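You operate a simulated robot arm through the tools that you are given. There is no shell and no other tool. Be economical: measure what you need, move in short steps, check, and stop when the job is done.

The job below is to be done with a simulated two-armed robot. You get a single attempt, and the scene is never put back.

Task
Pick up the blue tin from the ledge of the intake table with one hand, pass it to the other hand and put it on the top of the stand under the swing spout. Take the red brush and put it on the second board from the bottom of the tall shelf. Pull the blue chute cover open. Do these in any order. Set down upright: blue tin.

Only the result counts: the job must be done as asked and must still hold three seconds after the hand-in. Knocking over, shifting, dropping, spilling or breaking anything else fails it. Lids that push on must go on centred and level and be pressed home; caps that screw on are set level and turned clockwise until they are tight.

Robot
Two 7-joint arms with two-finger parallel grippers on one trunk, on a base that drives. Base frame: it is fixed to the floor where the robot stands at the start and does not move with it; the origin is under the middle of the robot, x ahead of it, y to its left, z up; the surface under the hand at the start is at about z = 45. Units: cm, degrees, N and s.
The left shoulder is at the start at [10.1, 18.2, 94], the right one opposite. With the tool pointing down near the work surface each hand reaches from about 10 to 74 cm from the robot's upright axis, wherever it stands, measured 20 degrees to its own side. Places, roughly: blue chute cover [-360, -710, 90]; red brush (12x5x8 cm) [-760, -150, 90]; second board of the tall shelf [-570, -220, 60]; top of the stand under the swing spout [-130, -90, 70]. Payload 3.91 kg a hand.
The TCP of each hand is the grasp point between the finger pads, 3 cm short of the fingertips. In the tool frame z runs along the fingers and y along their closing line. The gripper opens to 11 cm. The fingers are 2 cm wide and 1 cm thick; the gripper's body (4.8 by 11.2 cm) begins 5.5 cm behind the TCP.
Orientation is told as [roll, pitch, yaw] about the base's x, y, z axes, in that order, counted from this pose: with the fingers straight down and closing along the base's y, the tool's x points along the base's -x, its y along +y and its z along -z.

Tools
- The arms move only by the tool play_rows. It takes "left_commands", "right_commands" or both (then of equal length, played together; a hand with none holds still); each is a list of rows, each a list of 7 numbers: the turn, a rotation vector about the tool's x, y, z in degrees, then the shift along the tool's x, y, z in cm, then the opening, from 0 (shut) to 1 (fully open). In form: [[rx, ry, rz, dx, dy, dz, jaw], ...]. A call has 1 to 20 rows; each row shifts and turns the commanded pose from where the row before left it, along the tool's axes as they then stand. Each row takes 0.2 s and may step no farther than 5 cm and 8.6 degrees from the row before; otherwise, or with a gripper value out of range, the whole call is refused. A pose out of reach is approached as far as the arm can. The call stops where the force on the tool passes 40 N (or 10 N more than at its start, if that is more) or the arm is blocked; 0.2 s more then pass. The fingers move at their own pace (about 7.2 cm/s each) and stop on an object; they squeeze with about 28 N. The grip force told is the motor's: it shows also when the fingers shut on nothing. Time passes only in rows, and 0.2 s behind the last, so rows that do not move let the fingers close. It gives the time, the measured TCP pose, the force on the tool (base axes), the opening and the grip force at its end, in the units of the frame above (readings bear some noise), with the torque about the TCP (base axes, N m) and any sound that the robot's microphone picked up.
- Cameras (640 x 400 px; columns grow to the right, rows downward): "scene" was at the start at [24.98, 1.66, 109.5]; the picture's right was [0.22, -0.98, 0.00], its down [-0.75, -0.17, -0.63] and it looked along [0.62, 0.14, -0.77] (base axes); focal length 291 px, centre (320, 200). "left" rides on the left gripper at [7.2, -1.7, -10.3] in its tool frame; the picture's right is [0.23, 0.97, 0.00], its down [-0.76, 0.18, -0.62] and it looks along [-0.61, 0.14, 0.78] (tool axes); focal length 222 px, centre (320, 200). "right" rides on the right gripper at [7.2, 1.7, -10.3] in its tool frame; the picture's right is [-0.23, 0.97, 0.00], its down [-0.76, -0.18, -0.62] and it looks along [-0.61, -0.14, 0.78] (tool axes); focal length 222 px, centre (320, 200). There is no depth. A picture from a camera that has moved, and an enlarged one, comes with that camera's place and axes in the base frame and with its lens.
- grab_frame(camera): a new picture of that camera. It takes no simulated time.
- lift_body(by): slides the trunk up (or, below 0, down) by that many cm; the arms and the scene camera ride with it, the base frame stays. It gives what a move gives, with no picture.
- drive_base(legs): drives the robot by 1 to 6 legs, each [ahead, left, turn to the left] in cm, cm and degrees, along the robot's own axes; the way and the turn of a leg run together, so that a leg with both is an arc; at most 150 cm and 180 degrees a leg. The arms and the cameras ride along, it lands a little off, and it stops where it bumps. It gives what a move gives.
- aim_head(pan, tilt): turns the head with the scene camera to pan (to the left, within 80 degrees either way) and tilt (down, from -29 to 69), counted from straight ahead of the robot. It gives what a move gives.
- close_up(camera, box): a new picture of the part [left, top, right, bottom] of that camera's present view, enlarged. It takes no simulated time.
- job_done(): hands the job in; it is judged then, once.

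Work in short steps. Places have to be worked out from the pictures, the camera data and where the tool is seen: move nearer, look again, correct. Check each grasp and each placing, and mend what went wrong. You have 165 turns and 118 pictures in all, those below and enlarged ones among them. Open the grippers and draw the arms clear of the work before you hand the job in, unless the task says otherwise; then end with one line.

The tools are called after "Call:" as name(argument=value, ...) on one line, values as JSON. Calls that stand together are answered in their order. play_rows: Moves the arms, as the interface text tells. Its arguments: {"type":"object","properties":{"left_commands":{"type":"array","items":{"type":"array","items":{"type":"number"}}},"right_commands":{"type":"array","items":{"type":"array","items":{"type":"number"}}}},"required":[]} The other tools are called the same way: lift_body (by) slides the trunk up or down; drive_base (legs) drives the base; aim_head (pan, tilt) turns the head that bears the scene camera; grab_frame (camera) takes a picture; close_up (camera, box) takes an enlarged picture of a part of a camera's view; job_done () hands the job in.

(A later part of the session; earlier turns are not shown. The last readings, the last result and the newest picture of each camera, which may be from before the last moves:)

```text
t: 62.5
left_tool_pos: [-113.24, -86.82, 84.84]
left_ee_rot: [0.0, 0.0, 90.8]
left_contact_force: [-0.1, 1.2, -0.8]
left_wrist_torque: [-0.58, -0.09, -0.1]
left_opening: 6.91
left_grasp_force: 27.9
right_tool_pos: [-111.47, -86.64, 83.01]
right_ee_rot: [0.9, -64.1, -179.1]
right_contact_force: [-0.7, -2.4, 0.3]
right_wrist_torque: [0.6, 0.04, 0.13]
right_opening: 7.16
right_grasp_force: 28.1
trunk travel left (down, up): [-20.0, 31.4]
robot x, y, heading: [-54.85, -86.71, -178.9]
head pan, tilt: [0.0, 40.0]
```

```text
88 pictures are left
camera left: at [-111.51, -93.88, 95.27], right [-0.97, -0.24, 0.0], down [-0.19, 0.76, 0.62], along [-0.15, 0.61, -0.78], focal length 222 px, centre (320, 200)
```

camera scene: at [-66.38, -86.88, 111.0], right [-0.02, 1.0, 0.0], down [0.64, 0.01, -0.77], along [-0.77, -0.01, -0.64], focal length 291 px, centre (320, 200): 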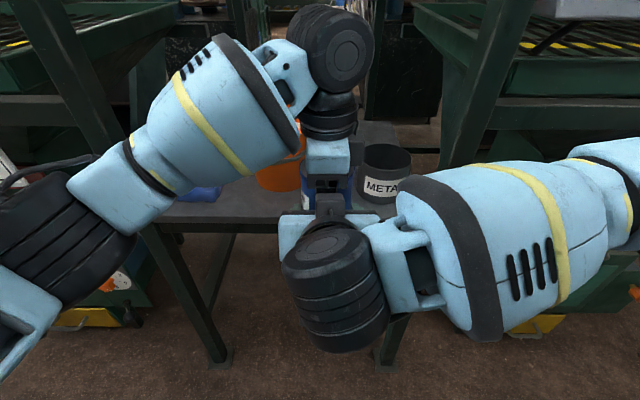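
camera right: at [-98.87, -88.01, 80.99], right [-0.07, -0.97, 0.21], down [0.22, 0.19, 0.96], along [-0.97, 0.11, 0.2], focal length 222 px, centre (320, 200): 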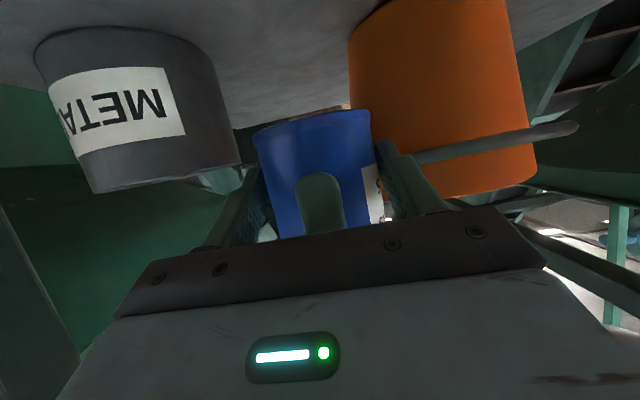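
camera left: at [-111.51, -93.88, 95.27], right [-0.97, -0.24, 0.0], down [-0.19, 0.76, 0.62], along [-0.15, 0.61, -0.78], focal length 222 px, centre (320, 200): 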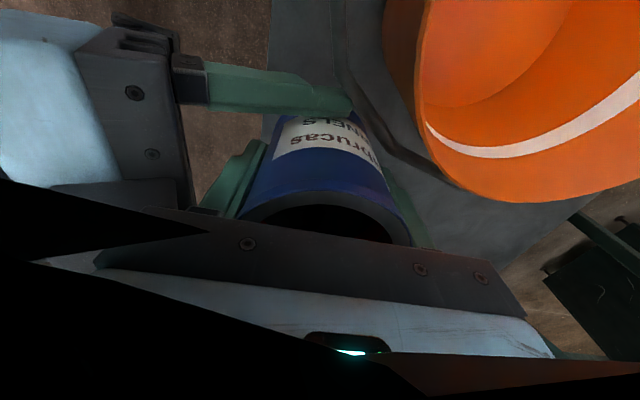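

The left gripper and its camera would come down close to the bucket's rim and handle, so I'd rather release up here. First I test the right grip by pulling the left hand up a hair while both hold.

Call:
play_rows(left_commands=[[0, 0, 0, 0, 0, -0.2, 0], [0, 0, 0, 0, 0, -0.2, 0], [0, 0, 0, 0, 0, 0, 0]])

```text
t: 63.3
left_tool_pos: [-113.25, -86.78, 85.3]
left_ee_rot: [-0.1, 0.0, 91.1]
left_contact_force: [-9.9, -0.8, -21.2]
left_wrist_torque: [-0.66, 0.27, 0.07]
left_opening: 6.94
left_grasp_force: 27.5
right_tool_pos: [-111.31, -86.57, 83.36]
right_ee_rot: [1.1, -64.6, -179.2]
right_contact_force: [10.8, 0.8, 21.0]
right_wrist_torque: [0.63, 0.31, -0.03]
right_opening: 7.18
right_grasp_force: 28.1
trunk travel left (down, up): [-20.0, 31.4]
robot x, y, heading: [-55.37, -86.7, -179.0]
head pan, tilt: [0.0, 40.0]
```

The right grip carries 21 N without slipping. I relax the left again, back the robot 20 cm away from the stand, then open the left slightly and lift it off.

Call:
play_rows(left_commands=[[0, 0, 0, 0, 0, 0.2, 0], [0, 0, 0, 0, 0, 0.2, 0], [0, 0, 0, 0, 0, 0, 0]])

Call:
drive_base(legs=[[-20, 0, 0]])

Call:
play_rows(left_commands=[[0, 0, 0, 0, 0, 0, 0.66], [0, 0, 0, 0, 0, 0, 0.72], [0, 0, 0, 0, 0, 0, 0.72], [0, 0, 0, 0, 0, -0.3, 0.72], [0, 0, 0, 0, 0, -0.5, 0.72], [0, 0, 0, 0, 0, -0.5, 0.72], [0, 0, 0, 0, 0, 0, 0.72]])

Call:
grab_frame(camera="left")

```text
t: 64.1
left_tool_pos: [-113.16, -86.78, 84.98]
left_ee_rot: [0.0, 0.0, 90.7]
left_contact_force: [-5.2, 0.6, -10.1]
left_wrist_torque: [-0.37, -0.29, -0.15]
left_opening: 6.89
left_grasp_force: 28.2
right_tool_pos: [-111.26, -86.62, 83.14]
right_ee_rot: [0.9, -64.1, -179.0]
right_contact_force: [5.4, -1.0, 9.5]
right_wrist_torque: [0.34, 0.55, 0.2]
right_opening: 7.17
right_grasp_force: 28.0
trunk travel left (down, up): [-20.0, 31.4]
robot x, y, heading: [-55.34, -86.67, -179.2]
head pan, tilt: [0.0, 40.0]
```

```text
t: 65.7
left_tool_pos: [-93.23, -86.75, 84.97]
left_ee_rot: [0.1, -0.1, 91.0]
left_contact_force: [3.5, 3.9, 3.1]
left_wrist_torque: [-0.49, -0.01, 0.04]
left_opening: 6.91
left_grasp_force: 28.1
right_tool_pos: [-91.33, -86.5, 83.14]
right_ee_rot: [0.7, -64.2, -178.7]
right_contact_force: [-1.8, -2.2, -3.2]
right_wrist_torque: [0.54, -0.14, 0.0]
right_opening: 7.19
right_grasp_force: 27.9
trunk travel left (down, up): [-20.0, 31.4]
robot x, y, heading: [-34.71, -86.49, -178.6]
head pan, tilt: [0.0, 40.0]
```

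```text
t: 67.3
left_tool_pos: [-93.22, -86.74, 86.34]
left_ee_rot: [0.0, -0.1, 91.2]
left_contact_force: [-7.3, -1.0, -3.7]
left_wrist_torque: [-0.04, -0.05, 0.05]
left_opening: 7.49
left_grasp_force: 0.0
right_tool_pos: [-91.32, -86.39, 83.11]
right_ee_rot: [0.7, -64.1, -178.7]
right_contact_force: [8.6, 0.8, 4.0]
right_wrist_torque: [0.03, 0.36, -0.08]
right_opening: 7.18
right_grasp_force: 28.5
trunk travel left (down, up): [-20.0, 31.4]
robot x, y, heading: [-35.11, -86.02, -178.7]
head pan, tilt: [0.0, 40.0]
```

```text
87 pictures are left
camera left: at [-91.46, -93.82, 96.58], right [-0.97, -0.25, 0.0], down [-0.19, 0.76, 0.62], along [-0.15, 0.6, -0.78], focal length 222 px, centre (320, 200)
```

left: 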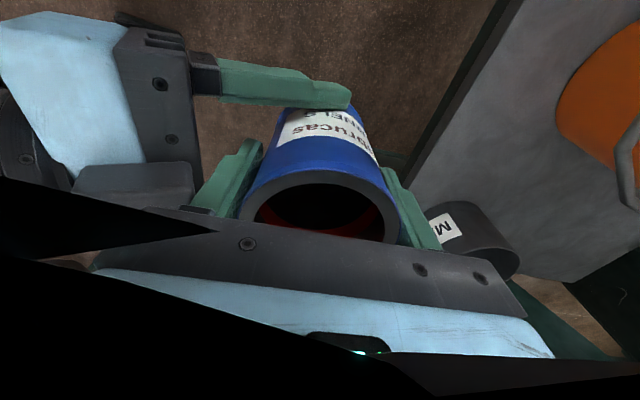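

Tin stays in the right hand; the left's rear finger rubs on the right palm. I nudge the left 0.3 cm forward and keep lifting.

Call:
play_rows(left_commands=[[0, 0, 0, 0, 0.3, 0, 0.7], [0, 0, 0, 0, 0, -0.7, 0.7], [0, 0, 0, 0, 0, -1, 0.7], [0, 0, 0, 0, 0, -1, 0.7], [0, 0, 0, 0, 0, -1, 0.7], [0, 0, 0, 0, 0, 0, 0.7]])

Call:
grab_frame(camera="left")

```text
t: 68.7
left_tool_pos: [-93.53, -86.66, 90.04]
left_ee_rot: [0.1, -0.1, 90.9]
left_contact_force: [0.3, 0.0, 0.1]
left_wrist_torque: [0.0, 0.03, -0.01]
left_opening: 7.71
left_grasp_force: 0.1
right_tool_pos: [-91.48, -86.5, 83.13]
right_ee_rot: [0.8, -64.1, -178.7]
right_contact_force: [-0.3, 0.8, -0.2]
right_wrist_torque: [0.01, -0.01, -0.01]
right_opening: 7.17
right_grasp_force: 28.3
trunk travel left (down, up): [-20.0, 31.4]
robot x, y, heading: [-35.05, -86.53, -178.6]
head pan, tilt: [0.0, 40.0]
```

```text
86 pictures are left
camera left: at [-91.8, -93.78, 100.29], right [-0.97, -0.24, 0.0], down [-0.19, 0.76, 0.62], along [-0.15, 0.61, -0.78], focal length 222 px, centre (320, 200)
```

left: 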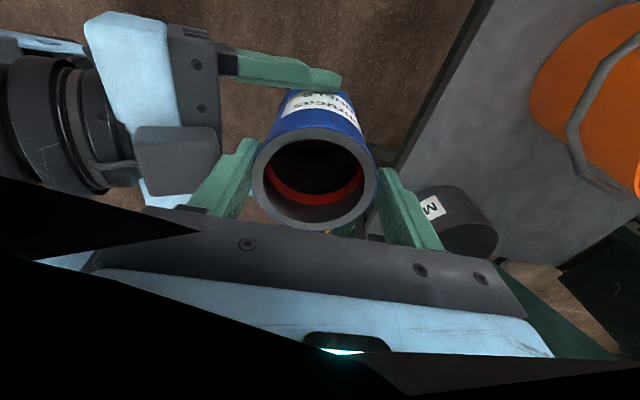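

Left is free. I raise it clear, then move it to the left and back, and unwind its yaw.

Call:
play_rows(left_commands=[[0, 0, 0, 0, 0, -3, 1], [0, 0, 0, 0, 0, -3, 1], [0, 0, 0, 0, 0, -2, 1], [0, 0, 0, 4.5, 0, 0, 1], [0, 0, 0, 4.5, 0, 0, 1], [0, 0, 0, 4.5, 0, 0, 1], [0, 0, 0, 4.5, 0, 0, 1], [0, 0, -7.5, 0, 0, 3, 1], [0, 0, -7.5, 0, 0, 3, 1], [0, 0, -7.5, 0, 0, 3, 1], [0, 0, -7.5, 0, 0, 3, 1], [0, 0, -7.5, 0, 0, 3, 1], [0, 0, -7.5, 0, 0, 3, 1], [0, 0, -7.5, 0, 0, 0, 1], [0, 0, -7.5, 0, 0, 0, 1], [0, 0, -7.5, 0, 0, 0, 1], [0, 0, -7.5, 0, 0, 0, 1], [0, 0, -7.5, 0, 0, 0, 1], [0, 0, -7.5, 0, 0, 0, 1], [0, 0, 0, 4, 0, 0, 1]])

Call:
play_rows(left_commands=[[0, 0, 0, 4, 0, 0, 1], [0, 0, 0, 4, 0, 0, 1], [0, 0, 0, 4, 0, 0, 1], [0, 0, 0, 4, 0, 0, 1], [0, 0, 0, 0, 0, 0, 1]])

Call:
grab_frame(camera="scene")

Call:
grab_frame(camera="right")

```text
t: 72.9
left_tool_pos: [-89.12, -104.39, 79.9]
left_ee_rot: [-0.1, 0.0, -178.9]
left_contact_force: [0.4, 0.3, 0.0]
left_wrist_torque: [0.0, 0.0, -0.01]
left_opening: 11.0
left_grasp_force: 0.0
right_tool_pos: [-91.35, -86.47, 83.06]
right_ee_rot: [0.7, -64.0, -178.7]
right_contact_force: [0.7, -0.4, -0.1]
right_wrist_torque: [0.03, 0.02, -0.02]
right_opening: 7.17
right_grasp_force: 28.1
trunk travel left (down, up): [-20.0, 31.4]
robot x, y, heading: [-34.75, -86.5, -178.7]
head pan, tilt: [0.0, 40.0]
```

```text
t: 74.1
left_tool_pos: [-73.17, -104.41, 80.15]
left_ee_rot: [-0.1, 0.0, -178.9]
left_contact_force: [-0.4, 0.0, 0.0]
left_wrist_torque: [-0.02, 0.01, 0.0]
left_opening: 11.0
left_grasp_force: 0.0
right_tool_pos: [-91.37, -86.53, 83.06]
right_ee_rot: [0.8, -64.1, -178.7]
right_contact_force: [-0.3, 0.2, 0.2]
right_wrist_torque: [-0.03, -0.02, -0.02]
right_opening: 7.18
right_grasp_force: 28.5
trunk travel left (down, up): [-20.0, 31.4]
robot x, y, heading: [-35.23, -86.38, -179.0]
head pan, tilt: [0.0, 40.0]
```

```text
85 pictures are left
camera scene: at [-61.44, -86.87, 110.99], right [-0.02, 1.0, 0.0], down [0.64, 0.01, -0.77], along [-0.77, -0.02, -0.64], focal length 291 px, centre (320, 200)
```

scene: 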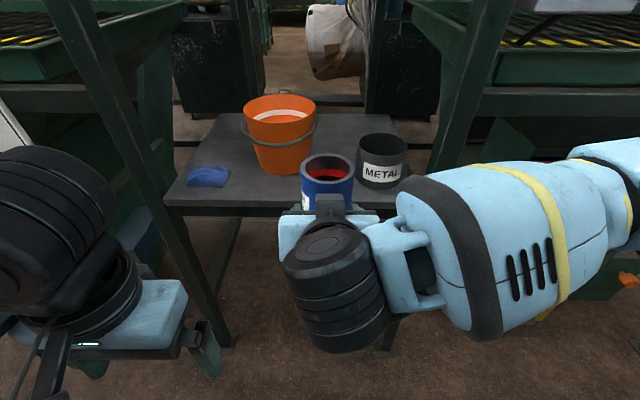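

```text
84 pictures are left
camera right: at [-78.88, -87.87, 80.97], right [-0.06, -0.98, 0.21], down [0.22, 0.19, 0.96], along [-0.97, 0.11, 0.2], focal length 222 px, centre (320, 200)
```

right: 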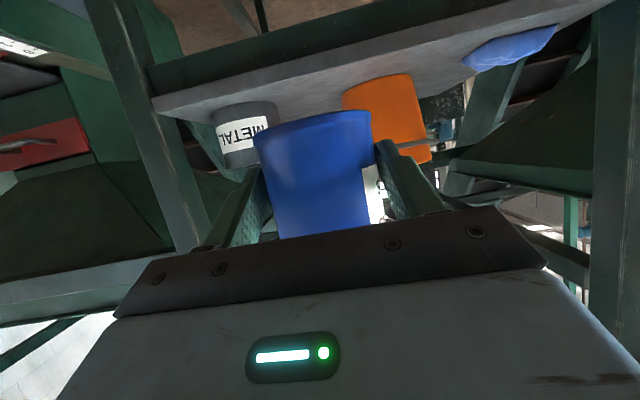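

The tin is upright in the right hand. I drive 20 ahead and 1 to the right, then lower the trunk 8 cm.

Call:
drive_base(legs=[[0, -1, 0], [20, 0, 0]])

Call:
lift_body(by=-8)

Call:
grab_frame(camera="scene")

Call:
grab_frame(camera="right")

```text
t: 76.0
left_tool_pos: [-93.34, -103.83, 79.97]
left_ee_rot: [-0.2, 0.0, -178.7]
left_contact_force: [-0.9, -0.1, -0.9]
left_wrist_torque: [0.01, 0.0, 0.02]
left_opening: 11.0
left_grasp_force: 0.0
right_tool_pos: [-111.52, -86.08, 83.02]
right_ee_rot: [0.8, -64.0, -178.6]
right_contact_force: [-0.6, 0.1, -0.4]
right_wrist_torque: [0.01, -0.05, 0.0]
right_opening: 7.18
right_grasp_force: 27.7
trunk travel left (down, up): [-20.0, 31.4]
robot x, y, heading: [-55.55, -86.13, -178.7]
head pan, tilt: [0.0, 40.0]
```

```text
t: 77.2
left_tool_pos: [-93.22, -103.82, 72.17]
left_ee_rot: [-0.1, -0.1, -178.8]
left_contact_force: [-0.1, 0.6, 1.2]
left_wrist_torque: [0.02, 0.0, -0.01]
left_opening: 10.97
left_grasp_force: 0.2
right_tool_pos: [-111.53, -86.18, 75.54]
right_ee_rot: [1.3, -64.6, -179.0]
right_contact_force: [-8.8, -0.8, 22.2]
right_wrist_torque: [0.46, 0.86, 0.19]
right_opening: 7.19
right_grasp_force: 27.9
trunk travel left (down, up): [-12.0, 39.4]
robot x, y, heading: [-55.19, -85.48, -178.8]
head pan, tilt: [0.0, 40.0]
```

```text
83 pictures are left
camera scene: at [-84.78, -86.45, 101.55], right [-0.02, 1.0, 0.0], down [0.64, 0.01, -0.77], along [-0.77, -0.02, -0.64], focal length 291 px, centre (320, 200)
```

scene: 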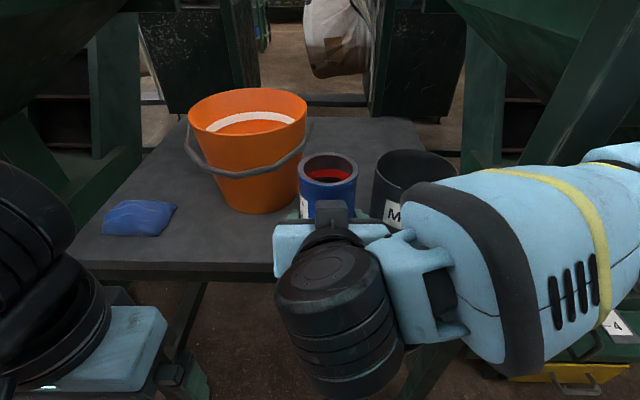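

```text
82 pictures are left
camera right: at [-99.04, -87.43, 73.24], right [-0.06, -0.97, 0.21], down [0.23, 0.19, 0.95], along [-0.97, 0.11, 0.21], focal length 222 px, centre (320, 200)
```

right: 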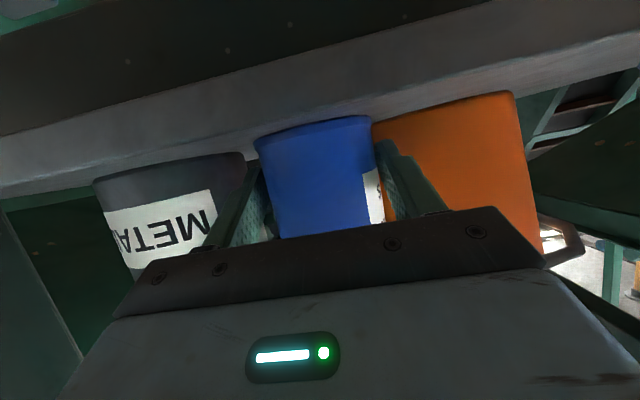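

There is 22 N upward at the right hand: the tin stands on the stand's top (about z 71.5). I relieve the pressure a little and open slightly.

Call:
play_rows(right_commands=[[0, 0, 0, -0.2, 0, -0.1, 0], [0, 0, 0, 0, 0, 0, 0]])

Call:
close_up(camera="right", box=[200, 90, 440, 240])

```text
t: 77.8
left_tool_pos: [-93.24, -103.84, 72.1]
left_ee_rot: [0.0, -0.1, -178.8]
left_contact_force: [0.1, -0.3, -0.7]
left_wrist_torque: [-0.02, -0.02, 0.02]
left_opening: 11.02
left_grasp_force: 0.0
right_tool_pos: [-111.38, -86.07, 75.45]
right_ee_rot: [0.9, -64.2, -178.5]
right_contact_force: [-6.7, 0.1, 20.0]
right_wrist_torque: [0.41, 0.84, 0.12]
right_opening: 7.18
right_grasp_force: 27.5
trunk travel left (down, up): [-12.0, 39.4]
robot x, y, heading: [-55.23, -85.93, -178.6]
head pan, tilt: [0.0, 40.0]
```

```text
2.67 times, centred on (320, 165) of right
camera zoom: at [-98.91, -87.4, 73.27], right [-0.06, -0.98, 0.21], down [0.22, 0.19, 0.96], along [-0.97, 0.11, 0.21], focal length 592 px, centre (320, 293)
```

zoom: 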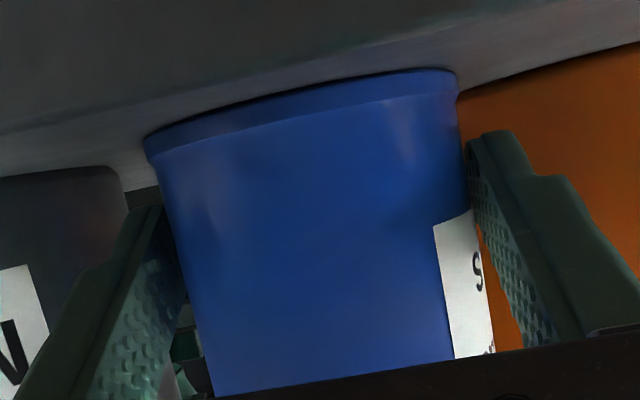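

The tin stands on the surface. I open the jaw in small steps.

Call:
play_rows(right_commands=[[0, 0, 0, -0.3, 0, -0.15, 0], [0, 0, 0, 0, 0, 0, 0.62], [0, 0, 0, 0, 0, 0, 0.7], [0, 0, 0, 0, 0, 0, 0.78], [0, 0, 0, 0, 0, 0, 0.78]])

Call:
grab_frame(camera="right")

```text
t: 79.0
left_tool_pos: [-93.19, -103.94, 72.07]
left_ee_rot: [0.0, -0.1, -178.8]
left_contact_force: [0.5, 0.7, -0.4]
left_wrist_torque: [0.0, 0.0, 0.04]
left_opening: 11.03
left_grasp_force: 0.1
right_tool_pos: [-111.43, -86.08, 75.69]
right_ee_rot: [0.8, -64.0, -178.5]
right_contact_force: [0.1, 0.3, 0.6]
right_wrist_torque: [0.02, 0.04, 0.0]
right_opening: 8.57
right_grasp_force: 0.0
trunk travel left (down, up): [-12.0, 39.4]
robot x, y, heading: [-55.31, -85.52, -178.6]
head pan, tilt: [0.0, 40.0]
```

```text
80 pictures are left
camera right: at [-98.94, -87.35, 73.54], right [-0.06, -0.98, 0.21], down [0.22, 0.19, 0.96], along [-0.97, 0.11, 0.2], focal length 222 px, centre (320, 200)
```

right: 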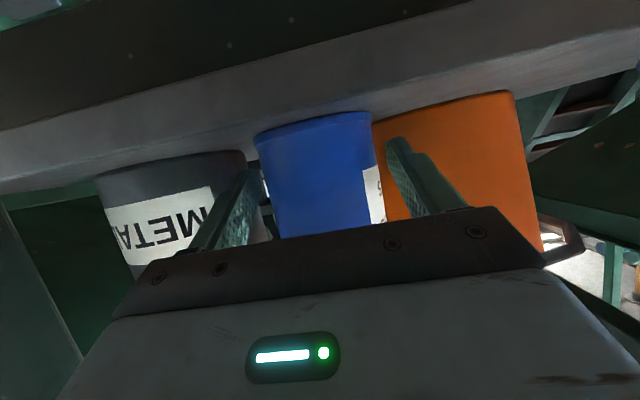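

Released and standing. I back straight off and check.

Call:
drive_base(legs=[[-25, 0, 0]])

Call:
grab_frame(camera="scene")

```text
t: 80.8
left_tool_pos: [-68.76, -103.34, 72.08]
left_ee_rot: [-0.1, 0.1, -178.8]
left_contact_force: [0.9, -0.2, 0.0]
left_wrist_torque: [0.0, 0.01, -0.02]
left_opening: 10.98
left_grasp_force: 0.1
right_tool_pos: [-86.98, -85.52, 75.68]
right_ee_rot: [0.8, -64.1, -178.4]
right_contact_force: [-0.4, 0.4, 0.5]
right_wrist_torque: [0.03, 0.01, 0.01]
right_opening: 8.56
right_grasp_force: 0.1
trunk travel left (down, up): [-12.0, 39.4]
robot x, y, heading: [-30.58, -85.32, -178.4]
head pan, tilt: [0.0, 40.0]
```

```text
79 pictures are left
camera scene: at [-60.39, -85.9, 101.52], right [-0.02, 1.0, 0.0], down [0.64, 0.01, -0.77], along [-0.77, -0.02, -0.64], focal length 291 px, centre (320, 200)
```

scene: 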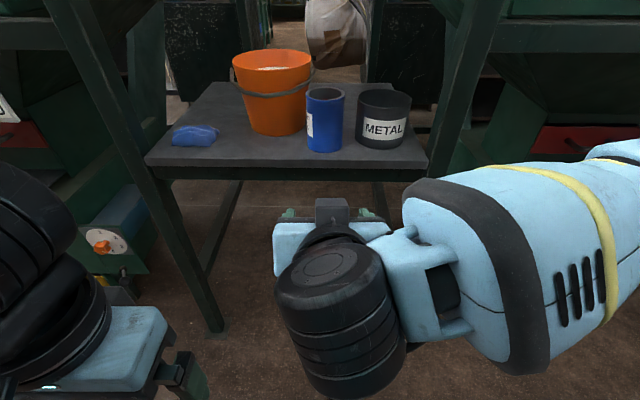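

The tin stands upright on the stand, everything else untouched. I fold the right hand back to its carry pose, raise the trunk and look around for the route.

Call:
play_rows(right_commands=[[0, 8, 0, 0, -2, 0, 1], [0, 8, 0, 0, -2, 0, 1], [0, 8, 0, 0, -2, 0, 1], [0, 8, 0, 0, -2, 0, 1], [0, 8, 0, 0, -2, 0, 1], [0, 8, 0, 0, -2, 0, 1], [0, 8, 0, 0, -2, 0, 1], [0, 8, 0, 0, -2, 0, 1], [0, 0, 0, 4, 0, 0, 1], [0, 0, 0, 4, 0, 0, 1], [0, 0, 0, 4, 0, 0, 1], [0, 0, 0, 4, 0, 0, 1], [0, 0, 0, 4, 0, 0, 1], [0, 0, 0, 0, 0, 0, 1]])

Call:
lift_body(by=8)

Call:
aim_head(pan=65, tilt=10)

Call:
grab_frame(camera="scene")

Call:
aim_head(pan=-65, tilt=10)

Call:
grab_frame(camera="scene")

```text
t: 83.7
left_tool_pos: [-68.77, -103.35, 72.05]
left_ee_rot: [-0.1, -0.1, -178.8]
left_contact_force: [-0.5, 0.3, -0.3]
left_wrist_torque: [0.03, -0.03, 0.0]
left_opening: 10.98
left_grasp_force: 0.1
right_tool_pos: [-68.27, -68.56, 75.58]
right_ee_rot: [0.1, -0.2, -178.4]
right_contact_force: [-5.4, 0.8, -6.7]
right_wrist_torque: [-0.04, 0.03, 0.05]
right_opening: 10.99
right_grasp_force: 0.0
trunk travel left (down, up): [-12.0, 39.4]
robot x, y, heading: [-31.03, -85.38, -178.7]
head pan, tilt: [0.0, 40.0]
stopped in row 14 (right hand): the force on the tool passed its limit at 52 N (the readings are from after the stop); the commanded pose is now the measured one
```

```text
t: 84.9
left_tool_pos: [-68.73, -103.38, 80.01]
left_ee_rot: [-0.1, 0.1, -178.8]
left_contact_force: [0.3, 0.6, -0.1]
left_wrist_torque: [0.02, -0.03, 0.03]
left_opening: 10.98
left_grasp_force: 0.1
right_tool_pos: [-68.18, -68.49, 83.57]
right_ee_rot: [0.1, -0.1, -178.3]
right_contact_force: [0.2, 0.4, 0.3]
right_wrist_torque: [-0.01, -0.03, -0.01]
right_opening: 11.0
right_grasp_force: 0.1
trunk travel left (down, up): [-20.0, 31.4]
robot x, y, heading: [-30.44, -85.24, -178.8]
head pan, tilt: [0.0, 40.0]
```

```text
t: 86.2
left_tool_pos: [-68.79, -103.29, 80.07]
left_ee_rot: [-0.1, 0.0, -178.8]
left_contact_force: [0.3, 0.4, 0.0]
left_wrist_torque: [0.04, -0.01, 0.0]
left_opening: 11.01
left_grasp_force: 0.0
right_tool_pos: [-68.23, -68.49, 83.67]
right_ee_rot: [0.1, -0.2, -178.2]
right_contact_force: [-0.4, 0.1, 1.0]
right_wrist_torque: [0.01, 0.01, 0.0]
right_opening: 11.0
right_grasp_force: 0.0
trunk travel left (down, up): [-20.0, 31.4]
robot x, y, heading: [-30.6, -85.26, -178.8]
head pan, tilt: [65.0, 10.0]
```

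```text
78 pictures are left
camera scene: at [-52.34, -94.15, 115.76], right [-0.92, 0.4, 0.0], down [0.07, 0.16, -0.98], along [-0.4, -0.9, -0.17], focal length 291 px, centre (320, 200)
```

scene: 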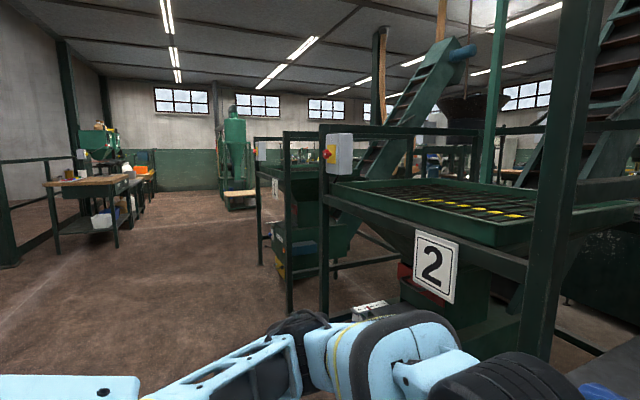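

```text
t: 88.4
left_tool_pos: [-68.92, -103.37, 80.04]
left_ee_rot: [0.0, 0.0, -178.9]
left_contact_force: [-0.2, -0.2, -0.4]
left_wrist_torque: [-0.02, 0.0, 0.02]
left_opening: 11.01
left_grasp_force: 0.1
right_tool_pos: [-68.18, -68.54, 83.71]
right_ee_rot: [0.1, -0.2, -178.3]
right_contact_force: [-0.1, 0.1, 0.4]
right_wrist_torque: [0.0, -0.01, 0.0]
right_opening: 10.98
right_grasp_force: 0.0
trunk travel left (down, up): [-20.0, 31.4]
robot x, y, heading: [-30.73, -85.12, -178.7]
head pan, tilt: [-65.0, 10.0]
```

```text
77 pictures are left
camera scene: at [-52.72, -77.3, 115.77], right [0.9, 0.44, 0.0], down [0.08, -0.16, -0.98], along [-0.44, 0.88, -0.17], focal length 291 px, centre (320, 200)
```

scene: 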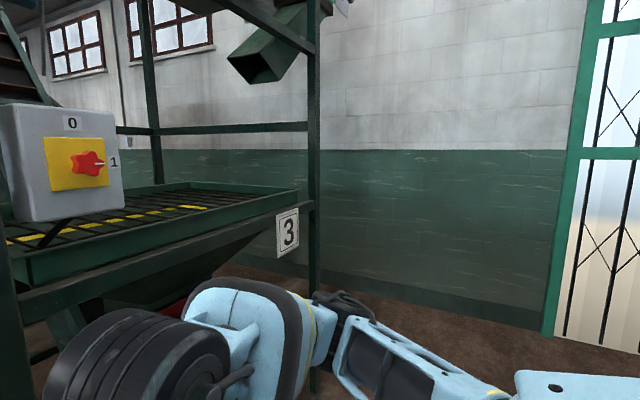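

The machine row runs along x ≈ -110 southward with clear floor beside it. I turn to face -y and drive down the aisle to about y -480.

Call:
drive_base(legs=[[0, 0, 88.8], [150, 0, 0], [150, 0, 0], [95, 0, 0]])

Call:
aim_head(pan=-65, tilt=12)

Call:
grab_frame(camera="scene")

Call:
aim_head(pan=0, tilt=12)

Call:
grab_frame(camera="scene")

```text
t: 111.2
left_tool_pos: [-12.26, -518.68, 80.14]
left_ee_rot: [-0.2, 0.0, -90.3]
left_contact_force: [-0.4, 0.2, 0.4]
left_wrist_torque: [-0.01, 0.02, -0.01]
left_opening: 10.97
left_grasp_force: 0.1
right_tool_pos: [-47.09, -517.12, 83.6]
right_ee_rot: [0.0, -0.2, -89.8]
right_contact_force: [0.1, 0.0, 0.2]
right_wrist_torque: [0.04, -0.01, -0.01]
right_opening: 10.99
right_grasp_force: 0.0
trunk travel left (down, up): [-20.0, 31.4]
robot x, y, heading: [-29.44, -479.94, -90.1]
head pan, tilt: [-65.0, 10.0]
```

```text
t: 111.8
left_tool_pos: [-12.29, -518.66, 80.11]
left_ee_rot: [-0.1, 0.0, -90.3]
left_contact_force: [-0.2, 0.3, 0.0]
left_wrist_torque: [-0.01, 0.02, -0.01]
left_opening: 11.0
left_grasp_force: 0.0
right_tool_pos: [-46.95, -517.21, 83.59]
right_ee_rot: [0.2, -0.2, -89.7]
right_contact_force: [-0.3, 0.4, -0.4]
right_wrist_torque: [0.01, 0.0, -0.01]
right_opening: 11.01
right_grasp_force: 0.0
trunk travel left (down, up): [-20.0, 31.4]
robot x, y, heading: [-29.47, -480.09, -90.1]
head pan, tilt: [-65.0, 12.0]
```

```text
76 pictures are left
camera scene: at [-37.98, -501.87, 115.44], right [-0.42, 0.91, 0.0], down [0.19, 0.09, -0.98], along [-0.89, -0.41, -0.21], focal length 291 px, centre (320, 200)
```

scene: 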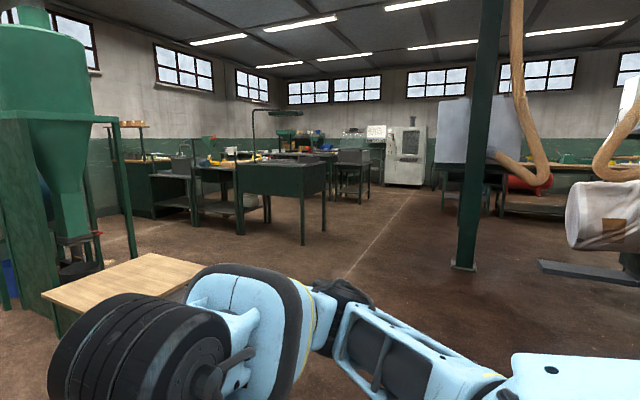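

```text
t: 113.2
left_tool_pos: [-12.39, -518.69, 80.12]
left_ee_rot: [-0.1, -0.1, -90.3]
left_contact_force: [-0.3, -0.6, -0.1]
left_wrist_torque: [-0.01, 0.03, -0.01]
left_opening: 11.0
left_grasp_force: 0.0
right_tool_pos: [-47.07, -517.13, 83.47]
right_ee_rot: [0.1, -0.2, -89.8]
right_contact_force: [0.3, -0.2, 0.1]
right_wrist_torque: [0.01, 0.03, -0.05]
right_opening: 11.0
right_grasp_force: 0.0
trunk travel left (down, up): [-20.0, 31.4]
robot x, y, heading: [-29.67, -480.6, -90.2]
head pan, tilt: [0.0, 12.0]
```

```text
75 pictures are left
camera scene: at [-29.56, -507.29, 115.44], right [-1.0, 0.0, 0.0], down [0.0, 0.21, -0.98], along [0.0, -0.98, -0.21], focal length 291 px, centre (320, 200)
```

scene: 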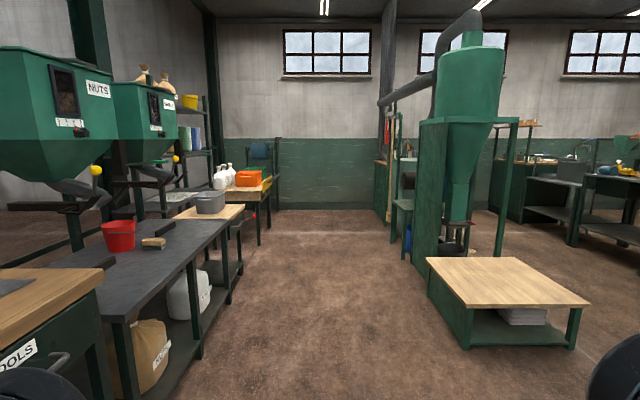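

An open lane leads west. The chute cover (-360,-710) lies among the green tables ahead-left; I turn west, shift to y ≈ -540 and drive to x ≈ -190.

Call:
drive_base(legs=[[0, 0, -90], [0, 60, 0], [150, 0, 0]])

Call:
aim_head(pan=30, tilt=15)

Call:
grab_frame(camera="scene")

```text
t: 129.9
left_tool_pos: [-217.21, -558.15, 80.07]
left_ee_rot: [0.0, 0.1, 179.5]
left_contact_force: [0.4, -0.1, 0.1]
left_wrist_torque: [0.0, 0.0, 0.01]
left_opening: 11.0
left_grasp_force: 0.1
right_tool_pos: [-215.67, -523.32, 83.69]
right_ee_rot: [0.1, -0.2, -180.0]
right_contact_force: [-0.3, -0.1, -1.0]
right_wrist_torque: [0.01, 0.0, 0.02]
right_opening: 11.02
right_grasp_force: 0.0
trunk travel left (down, up): [-20.0, 31.4]
robot x, y, heading: [-178.47, -541.07, 179.6]
head pan, tilt: [0.0, 12.0]
```

```text
t: 130.8
left_tool_pos: [-217.31, -558.01, 80.1]
left_ee_rot: [-0.1, 0.0, 179.5]
left_contact_force: [-0.7, 0.6, -1.0]
left_wrist_torque: [-0.04, -0.03, 0.02]
left_opening: 11.01
left_grasp_force: 0.1
right_tool_pos: [-215.59, -523.25, 83.53]
right_ee_rot: [0.1, -0.3, 179.8]
right_contact_force: [-0.2, 0.8, -0.2]
right_wrist_torque: [0.03, 0.03, 0.02]
right_opening: 11.01
right_grasp_force: 0.0
trunk travel left (down, up): [-20.0, 31.4]
robot x, y, heading: [-178.77, -541.26, 179.6]
head pan, tilt: [30.0, 15.0]
```

```text
74 pictures are left
camera scene: at [-204.65, -545.59, 114.95], right [-0.49, 0.87, 0.0], down [0.23, 0.13, -0.97], along [-0.84, -0.48, -0.26], focal length 291 px, centre (320, 200)
```

scene: 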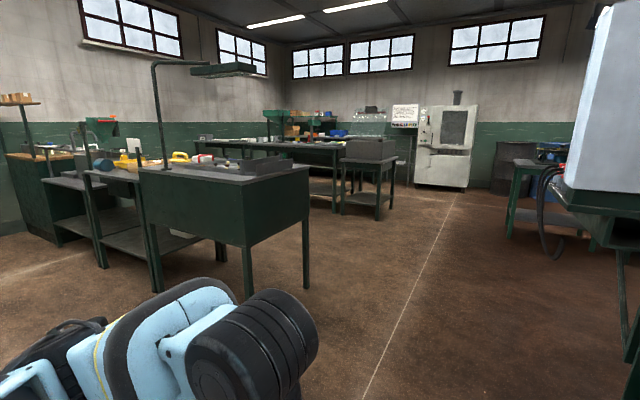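

The cover should project near (230,155), on the lamp table. I enlarge that.

Call:
close_up(camera="scene", box=[60, 90, 340, 265])

```text
2.29 times, centred on (200, 178) of scene
camera zoom: at [-204.65, -545.59, 114.95], right [-0.49, 0.87, 0.0], down [0.23, 0.13, -0.97], along [-0.84, -0.48, -0.26], focal length 664 px, centre (594, 251)
```

zoom: 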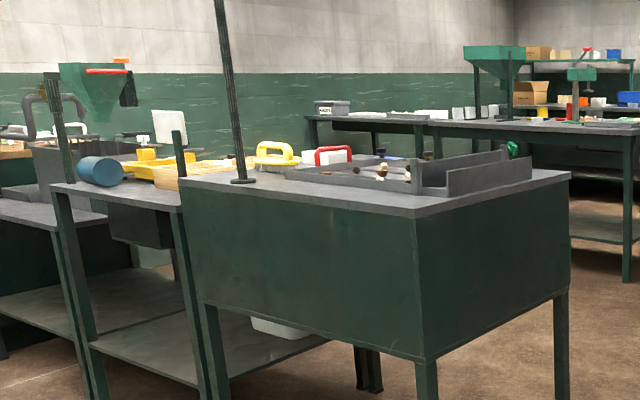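

The covers (yellow, red, and presumably blue) sit on a trough on that table, spanning about x -404..-327, y -669..-768. I drive to its east side, raise the trunk and look.

Call:
drive_base(legs=[[90, 0, 0], [0, 145, 0]])

Call:
lift_body(by=20)

Call:
aim_head(pan=10, tilt=35)

Call:
grab_frame(camera="scene")

```text
t: 141.0
left_tool_pos: [-307.26, -610.12, 79.98]
left_ee_rot: [-0.1, 0.4, 176.9]
left_contact_force: [0.3, 0.1, -0.1]
left_wrist_torque: [0.0, -0.01, -0.02]
left_opening: 10.99
left_grasp_force: 0.0
right_tool_pos: [-304.76, -575.94, 83.65]
right_ee_rot: [0.3, -0.3, 178.4]
right_contact_force: [0.5, 0.1, 0.2]
right_wrist_torque: [-0.02, 0.0, -0.01]
right_opening: 11.0
right_grasp_force: 0.1
trunk travel left (down, up): [-20.0, 31.4]
robot x, y, heading: [-268.51, -595.28, 177.9]
head pan, tilt: [30.0, 15.0]
stopped in leg 2: the robot was blocked; the commanded pose is now the measured one
```

```text
t: 143.2
left_tool_pos: [-307.45, -610.47, 99.85]
left_ee_rot: [-0.4, 0.5, 177.0]
left_contact_force: [0.6, 0.7, 1.5]
left_wrist_torque: [0.02, 0.02, 0.01]
left_opening: 11.0
left_grasp_force: 0.0
right_tool_pos: [-304.93, -576.39, 103.47]
right_ee_rot: [0.3, 0.0, 178.3]
right_contact_force: [-0.7, -0.9, -0.2]
right_wrist_torque: [-0.01, 0.0, 0.01]
right_opening: 11.01
right_grasp_force: 0.1
trunk travel left (down, up): [-40.0, 11.4]
robot x, y, heading: [-268.78, -595.28, 177.9]
head pan, tilt: [30.0, 15.0]
```

```text
t: 144.0
left_tool_pos: [-307.36, -610.53, 99.93]
left_ee_rot: [-0.5, 0.5, 176.9]
left_contact_force: [0.0, 0.4, -0.5]
left_wrist_torque: [0.02, 0.01, 0.04]
left_opening: 11.01
left_grasp_force: 0.0
right_tool_pos: [-305.03, -576.43, 103.63]
right_ee_rot: [0.2, -0.2, 178.3]
right_contact_force: [-1.0, 0.2, 0.6]
right_wrist_torque: [-0.02, 0.0, -0.01]
right_opening: 10.99
right_grasp_force: 0.0
trunk travel left (down, up): [-40.0, 11.4]
robot x, y, heading: [-268.94, -595.01, 178.1]
head pan, tilt: [10.0, 35.0]
```

```text
72 pictures are left
camera scene: at [-288.95, -596.03, 132.71], right [-0.14, 0.99, 0.0], down [0.57, 0.08, -0.82], along [-0.81, -0.11, -0.57], focal length 291 px, centre (320, 200)
```

scene: 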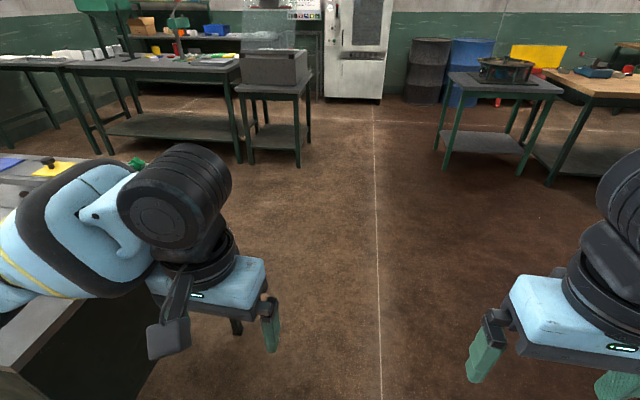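

The base bumped near the table's corner (the table is nearer than I'd judged); a blue plate and a yellow plate with a knob show at left. I move 25 cm right, away, and look at that side.

Call:
drive_base(legs=[[0, -25, 0]])

Call:
aim_head(pan=62, tilt=30)

Call:
grab_frame(camera="scene")

```text
t: 146.8
left_tool_pos: [-306.48, -585.54, 99.77]
left_ee_rot: [-0.4, 0.6, 176.9]
left_contact_force: [-0.3, 0.4, -0.2]
left_wrist_torque: [-0.02, 0.02, 0.0]
left_opening: 10.99
left_grasp_force: 0.1
right_tool_pos: [-304.06, -551.32, 103.61]
right_ee_rot: [0.3, -0.2, 178.3]
right_contact_force: [0.4, 0.0, 0.5]
right_wrist_torque: [0.02, -0.03, 0.0]
right_opening: 11.0
right_grasp_force: 0.0
trunk travel left (down, up): [-40.0, 11.4]
robot x, y, heading: [-267.93, -570.38, 177.9]
head pan, tilt: [10.0, 35.0]
```

```text
t: 148.1
left_tool_pos: [-306.53, -585.52, 99.87]
left_ee_rot: [-0.3, 0.6, 176.9]
left_contact_force: [-0.1, -0.2, -0.5]
left_wrist_torque: [-0.01, 0.02, 0.0]
left_opening: 11.03
left_grasp_force: 0.0
right_tool_pos: [-304.12, -551.26, 103.56]
right_ee_rot: [0.2, -0.1, 178.4]
right_contact_force: [-0.4, 0.0, 0.7]
right_wrist_torque: [-0.03, 0.02, -0.03]
right_opening: 11.01
right_grasp_force: 0.1
trunk travel left (down, up): [-40.0, 11.4]
robot x, y, heading: [-267.56, -570.17, 177.8]
head pan, tilt: [62.0, 30.0]
```

```text
71 pictures are left
camera scene: at [-283.86, -577.67, 133.48], right [-0.86, 0.5, 0.0], down [0.25, 0.43, -0.87], along [-0.43, -0.75, -0.5], focal length 291 px, centre (320, 200)
```

scene: 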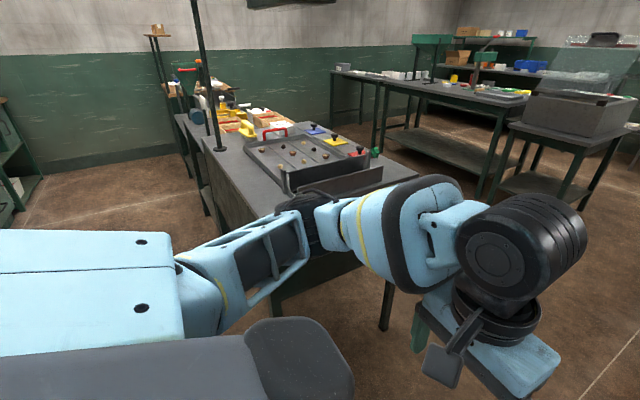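

Call:
close_up(camera="scene", box=[190, 100, 400, 231])

```text
3.05 times, centred on (295, 166) of scene
camera zoom: at [-283.86, -577.67, 133.48], right [-0.86, 0.5, 0.0], down [0.25, 0.43, -0.87], along [-0.43, -0.75, -0.5], focal length 886 px, centre (396, 305)
```

zoom: 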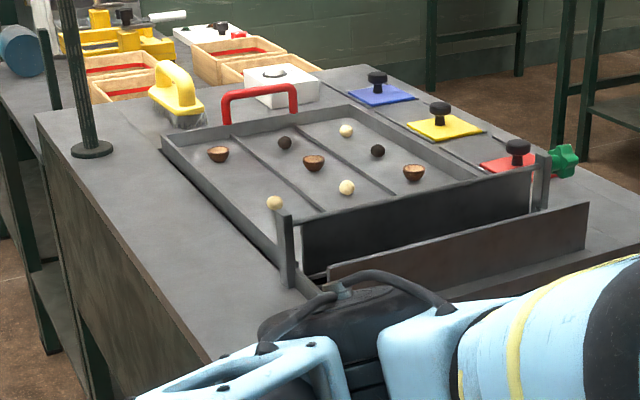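

The blue cover with its knob sits at about (-355,-708) at the table's west edge, next to the yellow and red ones. I drive round to the west side facing east.

Call:
drive_base(legs=[[150, 0, 0], [8, 0, 0], [0, 0, -178], [0, -138, 0]])

Call:
aim_head(pan=0, tilt=40)

Call:
grab_frame(camera="scene")

```text
t: 150.7
left_tool_pos: [-333.41, -585.14, 100.1]
left_ee_rot: [-0.7, 0.2, 176.6]
left_contact_force: [0.2, 0.4, -0.9]
left_wrist_torque: [0.0, -0.02, -0.01]
left_opening: 10.99
left_grasp_force: 0.1
right_tool_pos: [-330.58, -550.65, 103.66]
right_ee_rot: [-0.1, 0.2, 177.1]
right_contact_force: [-0.4, -0.6, -1.1]
right_wrist_torque: [0.0, -0.02, 0.03]
right_opening: 11.03
right_grasp_force: 0.1
trunk travel left (down, up): [-40.0, 11.4]
robot x, y, heading: [-295.24, -569.51, 177.3]
head pan, tilt: [62.0, 30.0]
stopped in leg 1: the robot was blocked; the commanded pose is now the measured one
```

```text
t: 152.0
left_tool_pos: [-333.31, -585.18, 100.17]
left_ee_rot: [-0.6, -0.1, 176.7]
left_contact_force: [-0.1, 0.5, -0.5]
left_wrist_torque: [0.0, 0.02, -0.03]
left_opening: 11.02
left_grasp_force: 0.0
right_tool_pos: [-330.51, -550.66, 103.69]
right_ee_rot: [-0.2, 0.0, 177.3]
right_contact_force: [0.0, 0.5, -0.1]
right_wrist_torque: [-0.01, 0.03, 0.01]
right_opening: 11.02
right_grasp_force: 0.1
trunk travel left (down, up): [-40.0, 11.4]
robot x, y, heading: [-295.46, -569.45, 177.5]
head pan, tilt: [0.0, 40.0]
```

```text
69 pictures are left
camera scene: at [-314.14, -569.4, 132.16], right [0.04, 1.0, 0.01], down [0.63, -0.02, -0.77], along [-0.77, 0.04, -0.63], focal length 291 px, centre (320, 200)
```

scene: 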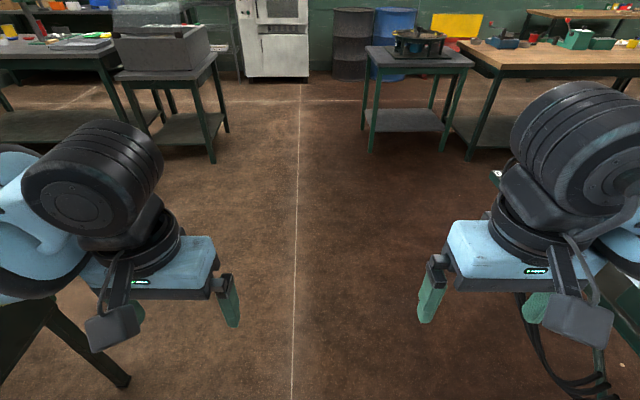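

Blocked again; something on the right with cables may be touching. I look to the right.

Call:
aim_head(pan=-60, tilt=35)

Call:
grab_frame(camera="scene")

```text
t: 153.3
left_tool_pos: [-333.22, -585.22, 100.2]
left_ee_rot: [-0.8, -0.1, 176.7]
left_contact_force: [0.6, 0.6, 0.1]
left_wrist_torque: [-0.02, -0.02, -0.01]
left_opening: 11.02
left_grasp_force: 0.1
right_tool_pos: [-330.47, -550.69, 103.65]
right_ee_rot: [-0.2, 0.1, 177.3]
right_contact_force: [-0.2, -0.3, -1.3]
right_wrist_torque: [0.01, -0.03, 0.03]
right_opening: 10.99
right_grasp_force: 0.0
trunk travel left (down, up): [-40.0, 11.4]
robot x, y, heading: [-295.89, -569.27, 177.6]
head pan, tilt: [-60.0, 35.0]
```

```text
68 pictures are left
camera scene: at [-309.7, -561.94, 132.92], right [0.89, 0.46, -0.01], down [0.26, -0.5, -0.83], along [-0.39, 0.73, -0.56], focal length 291 px, centre (320, 200)
```

scene: 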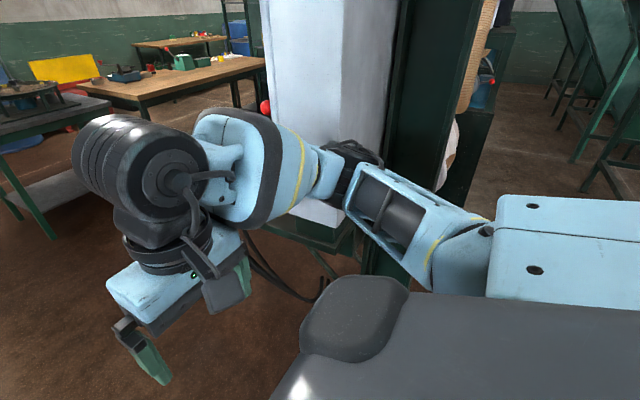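

The right elbow rests on a white cabinet. I back off, shift 12 cm left to mid-lane, straighten the heading and go on.

Call:
drive_base(legs=[[-6, 0, 0], [0, 12.5, 2.2], [120, 0, 0]])

Call:
aim_head(pan=60, tilt=35)

Call:
grab_frame(camera="scene")

```text
t: 161.4
left_tool_pos: [-451.3, -598.57, 99.91]
left_ee_rot: [-0.5, 0.6, 179.1]
left_contact_force: [-0.1, -0.2, -0.5]
left_wrist_torque: [-0.02, 0.05, 0.0]
left_opening: 11.01
left_grasp_force: 0.0
right_tool_pos: [-450.09, -564.01, 103.18]
right_ee_rot: [0.0, 0.8, 179.8]
right_contact_force: [-0.5, -0.5, 0.3]
right_wrist_torque: [0.02, -0.03, -0.01]
right_opening: 10.99
right_grasp_force: 0.1
trunk travel left (down, up): [-40.0, 11.4]
robot x, y, heading: [-413.2, -581.46, -180.0]
head pan, tilt: [-60.0, 35.0]
```

```text
t: 163.4
left_tool_pos: [-451.4, -598.57, 99.76]
left_ee_rot: [-0.2, 0.6, 179.2]
left_contact_force: [0.0, -0.3, -0.5]
left_wrist_torque: [-0.03, 0.03, 0.01]
left_opening: 11.0
left_grasp_force: 0.1
right_tool_pos: [-450.13, -564.05, 103.13]
right_ee_rot: [0.1, 0.8, 179.8]
right_contact_force: [-0.4, -0.2, 0.1]
right_wrist_torque: [0.04, -0.03, 0.0]
right_opening: 10.99
right_grasp_force: 0.2
trunk travel left (down, up): [-40.0, 11.4]
robot x, y, heading: [-413.29, -581.79, -180.0]
head pan, tilt: [60.0, 35.0]
```

```text
67 pictures are left
camera scene: at [-429.14, -589.47, 132.7], right [-0.87, 0.5, 0.0], down [0.29, 0.5, -0.82], along [-0.41, -0.71, -0.57], focal length 291 px, centre (320, 200)
```

scene: 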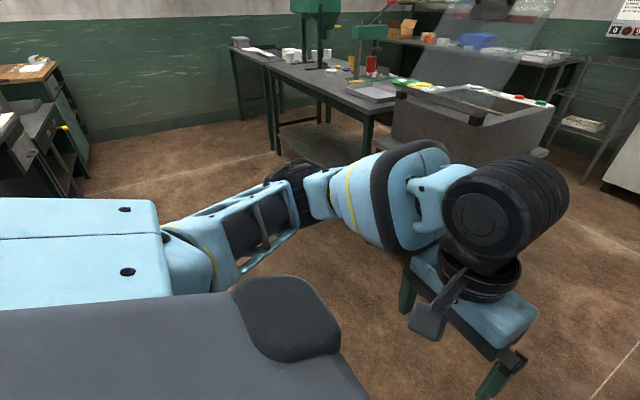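

Passed. I turn round to face east and slide along to y ≈ -708, then look at the cover.

Call:
drive_base(legs=[[8, 0, 0], [0, 0, 180], [0, -127, 0]])

Call:
aim_head(pan=0, tilt=45)

Call:
grab_frame(camera="scene")

```text
t: 182.7
left_tool_pos: [-391.26, -695.32, 99.91]
left_ee_rot: [-0.3, 0.6, -5.4]
left_contact_force: [0.2, -0.4, 0.1]
left_wrist_torque: [-0.02, 0.03, 0.02]
left_opening: 11.0
left_grasp_force: 0.1
right_tool_pos: [-395.28, -729.59, 103.1]
right_ee_rot: [0.1, 0.8, -4.8]
right_contact_force: [0.6, -0.2, 0.0]
right_wrist_torque: [0.03, -0.01, -0.03]
right_opening: 10.98
right_grasp_force: 0.1
trunk travel left (down, up): [-40.0, 11.4]
robot x, y, heading: [-430.63, -708.89, -4.7]
head pan, tilt: [60.0, 35.0]
```

```text
t: 184.0
left_tool_pos: [-391.35, -695.27, 99.82]
left_ee_rot: [-0.5, 0.5, -5.5]
left_contact_force: [1.6, -0.1, 1.0]
left_wrist_torque: [0.05, -0.02, 0.04]
left_opening: 10.99
left_grasp_force: 0.0
right_tool_pos: [-395.28, -729.56, 103.18]
right_ee_rot: [0.1, 0.9, -4.8]
right_contact_force: [-0.1, 0.5, -0.2]
right_wrist_torque: [0.03, 0.0, 0.01]
right_opening: 11.0
right_grasp_force: 0.0
trunk travel left (down, up): [-40.0, 11.4]
robot x, y, heading: [-430.43, -708.82, -4.4]
head pan, tilt: [0.0, 45.0]
```

```text
66 pictures are left
camera scene: at [-411.22, -710.38, 131.22], right [-0.08, -1.0, 0.0], down [-0.7, 0.06, -0.71], along [0.7, -0.06, -0.71], focal length 291 px, centre (320, 200)
```

scene: 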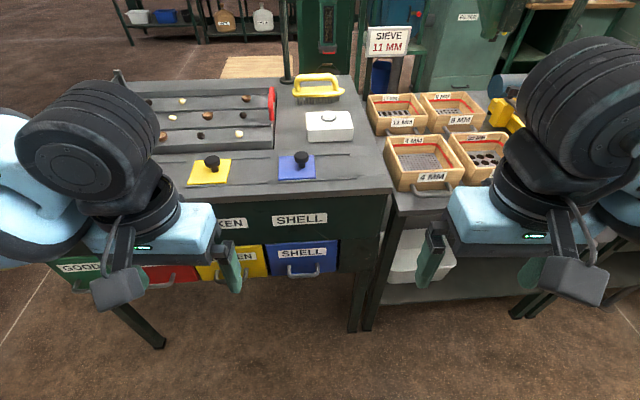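

The blue cover lies between two rails running left-right. I enlarge it.

Call:
close_up(camera="scene", box=[170, 110, 410, 260])

```text
2.67 times, centred on (290, 185) of scene
camera zoom: at [-411.22, -710.38, 131.22], right [-0.08, -1.0, 0.0], down [-0.7, 0.06, -0.71], along [0.7, -0.06, -0.71], focal length 775 px, centre (400, 240)
```

zoom: 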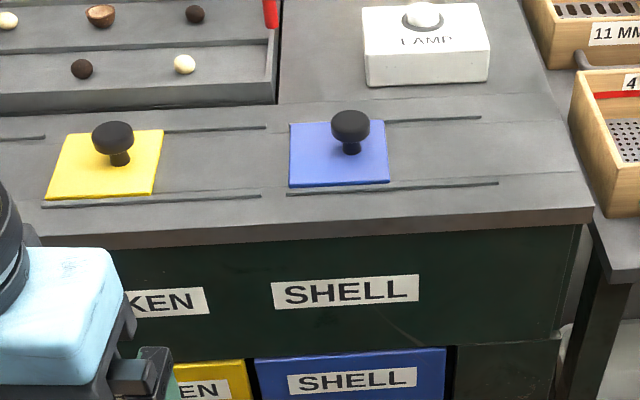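

The knob's top is at about (-356.5, -710.7, 91.2), plate about z 88; the free rail extends to the right (-y), so it slides right. I straighten and drive 24 ahead.

Call:
drive_base(legs=[[0, 0, 4.4], [24, 0, 0]])

Call:
grab_frame(camera="scene")

```text
t: 186.2
left_tool_pos: [-368.68, -692.46, 99.78]
left_ee_rot: [-0.3, 0.6, -1.1]
left_contact_force: [0.1, 0.3, -0.3]
left_wrist_torque: [0.0, 0.0, 0.01]
left_opening: 10.97
left_grasp_force: 0.0
right_tool_pos: [-370.17, -726.82, 103.16]
right_ee_rot: [0.1, 0.7, -0.7]
right_contact_force: [-0.1, -0.1, -0.1]
right_wrist_torque: [0.02, -0.02, -0.03]
right_opening: 11.01
right_grasp_force: 0.1
trunk travel left (down, up): [-40.0, 11.4]
robot x, y, heading: [-407.17, -709.38, -0.2]
head pan, tilt: [0.0, 45.0]
```

```text
64 pictures are left
camera scene: at [-387.34, -709.04, 131.21], right [-0.01, -1.0, 0.0], down [-0.71, 0.0, -0.71], along [0.71, 0.0, -0.71], focal length 291 px, centre (320, 200)
```

scene: 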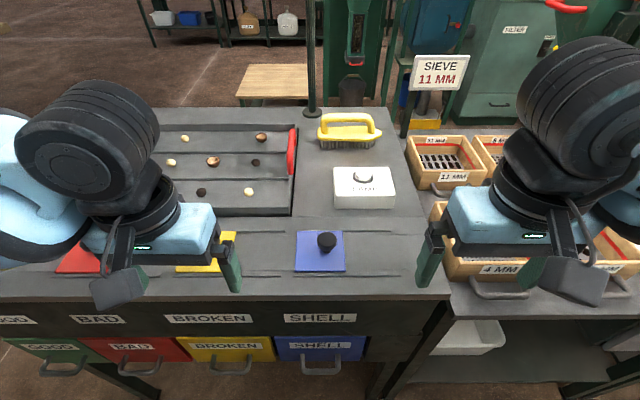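

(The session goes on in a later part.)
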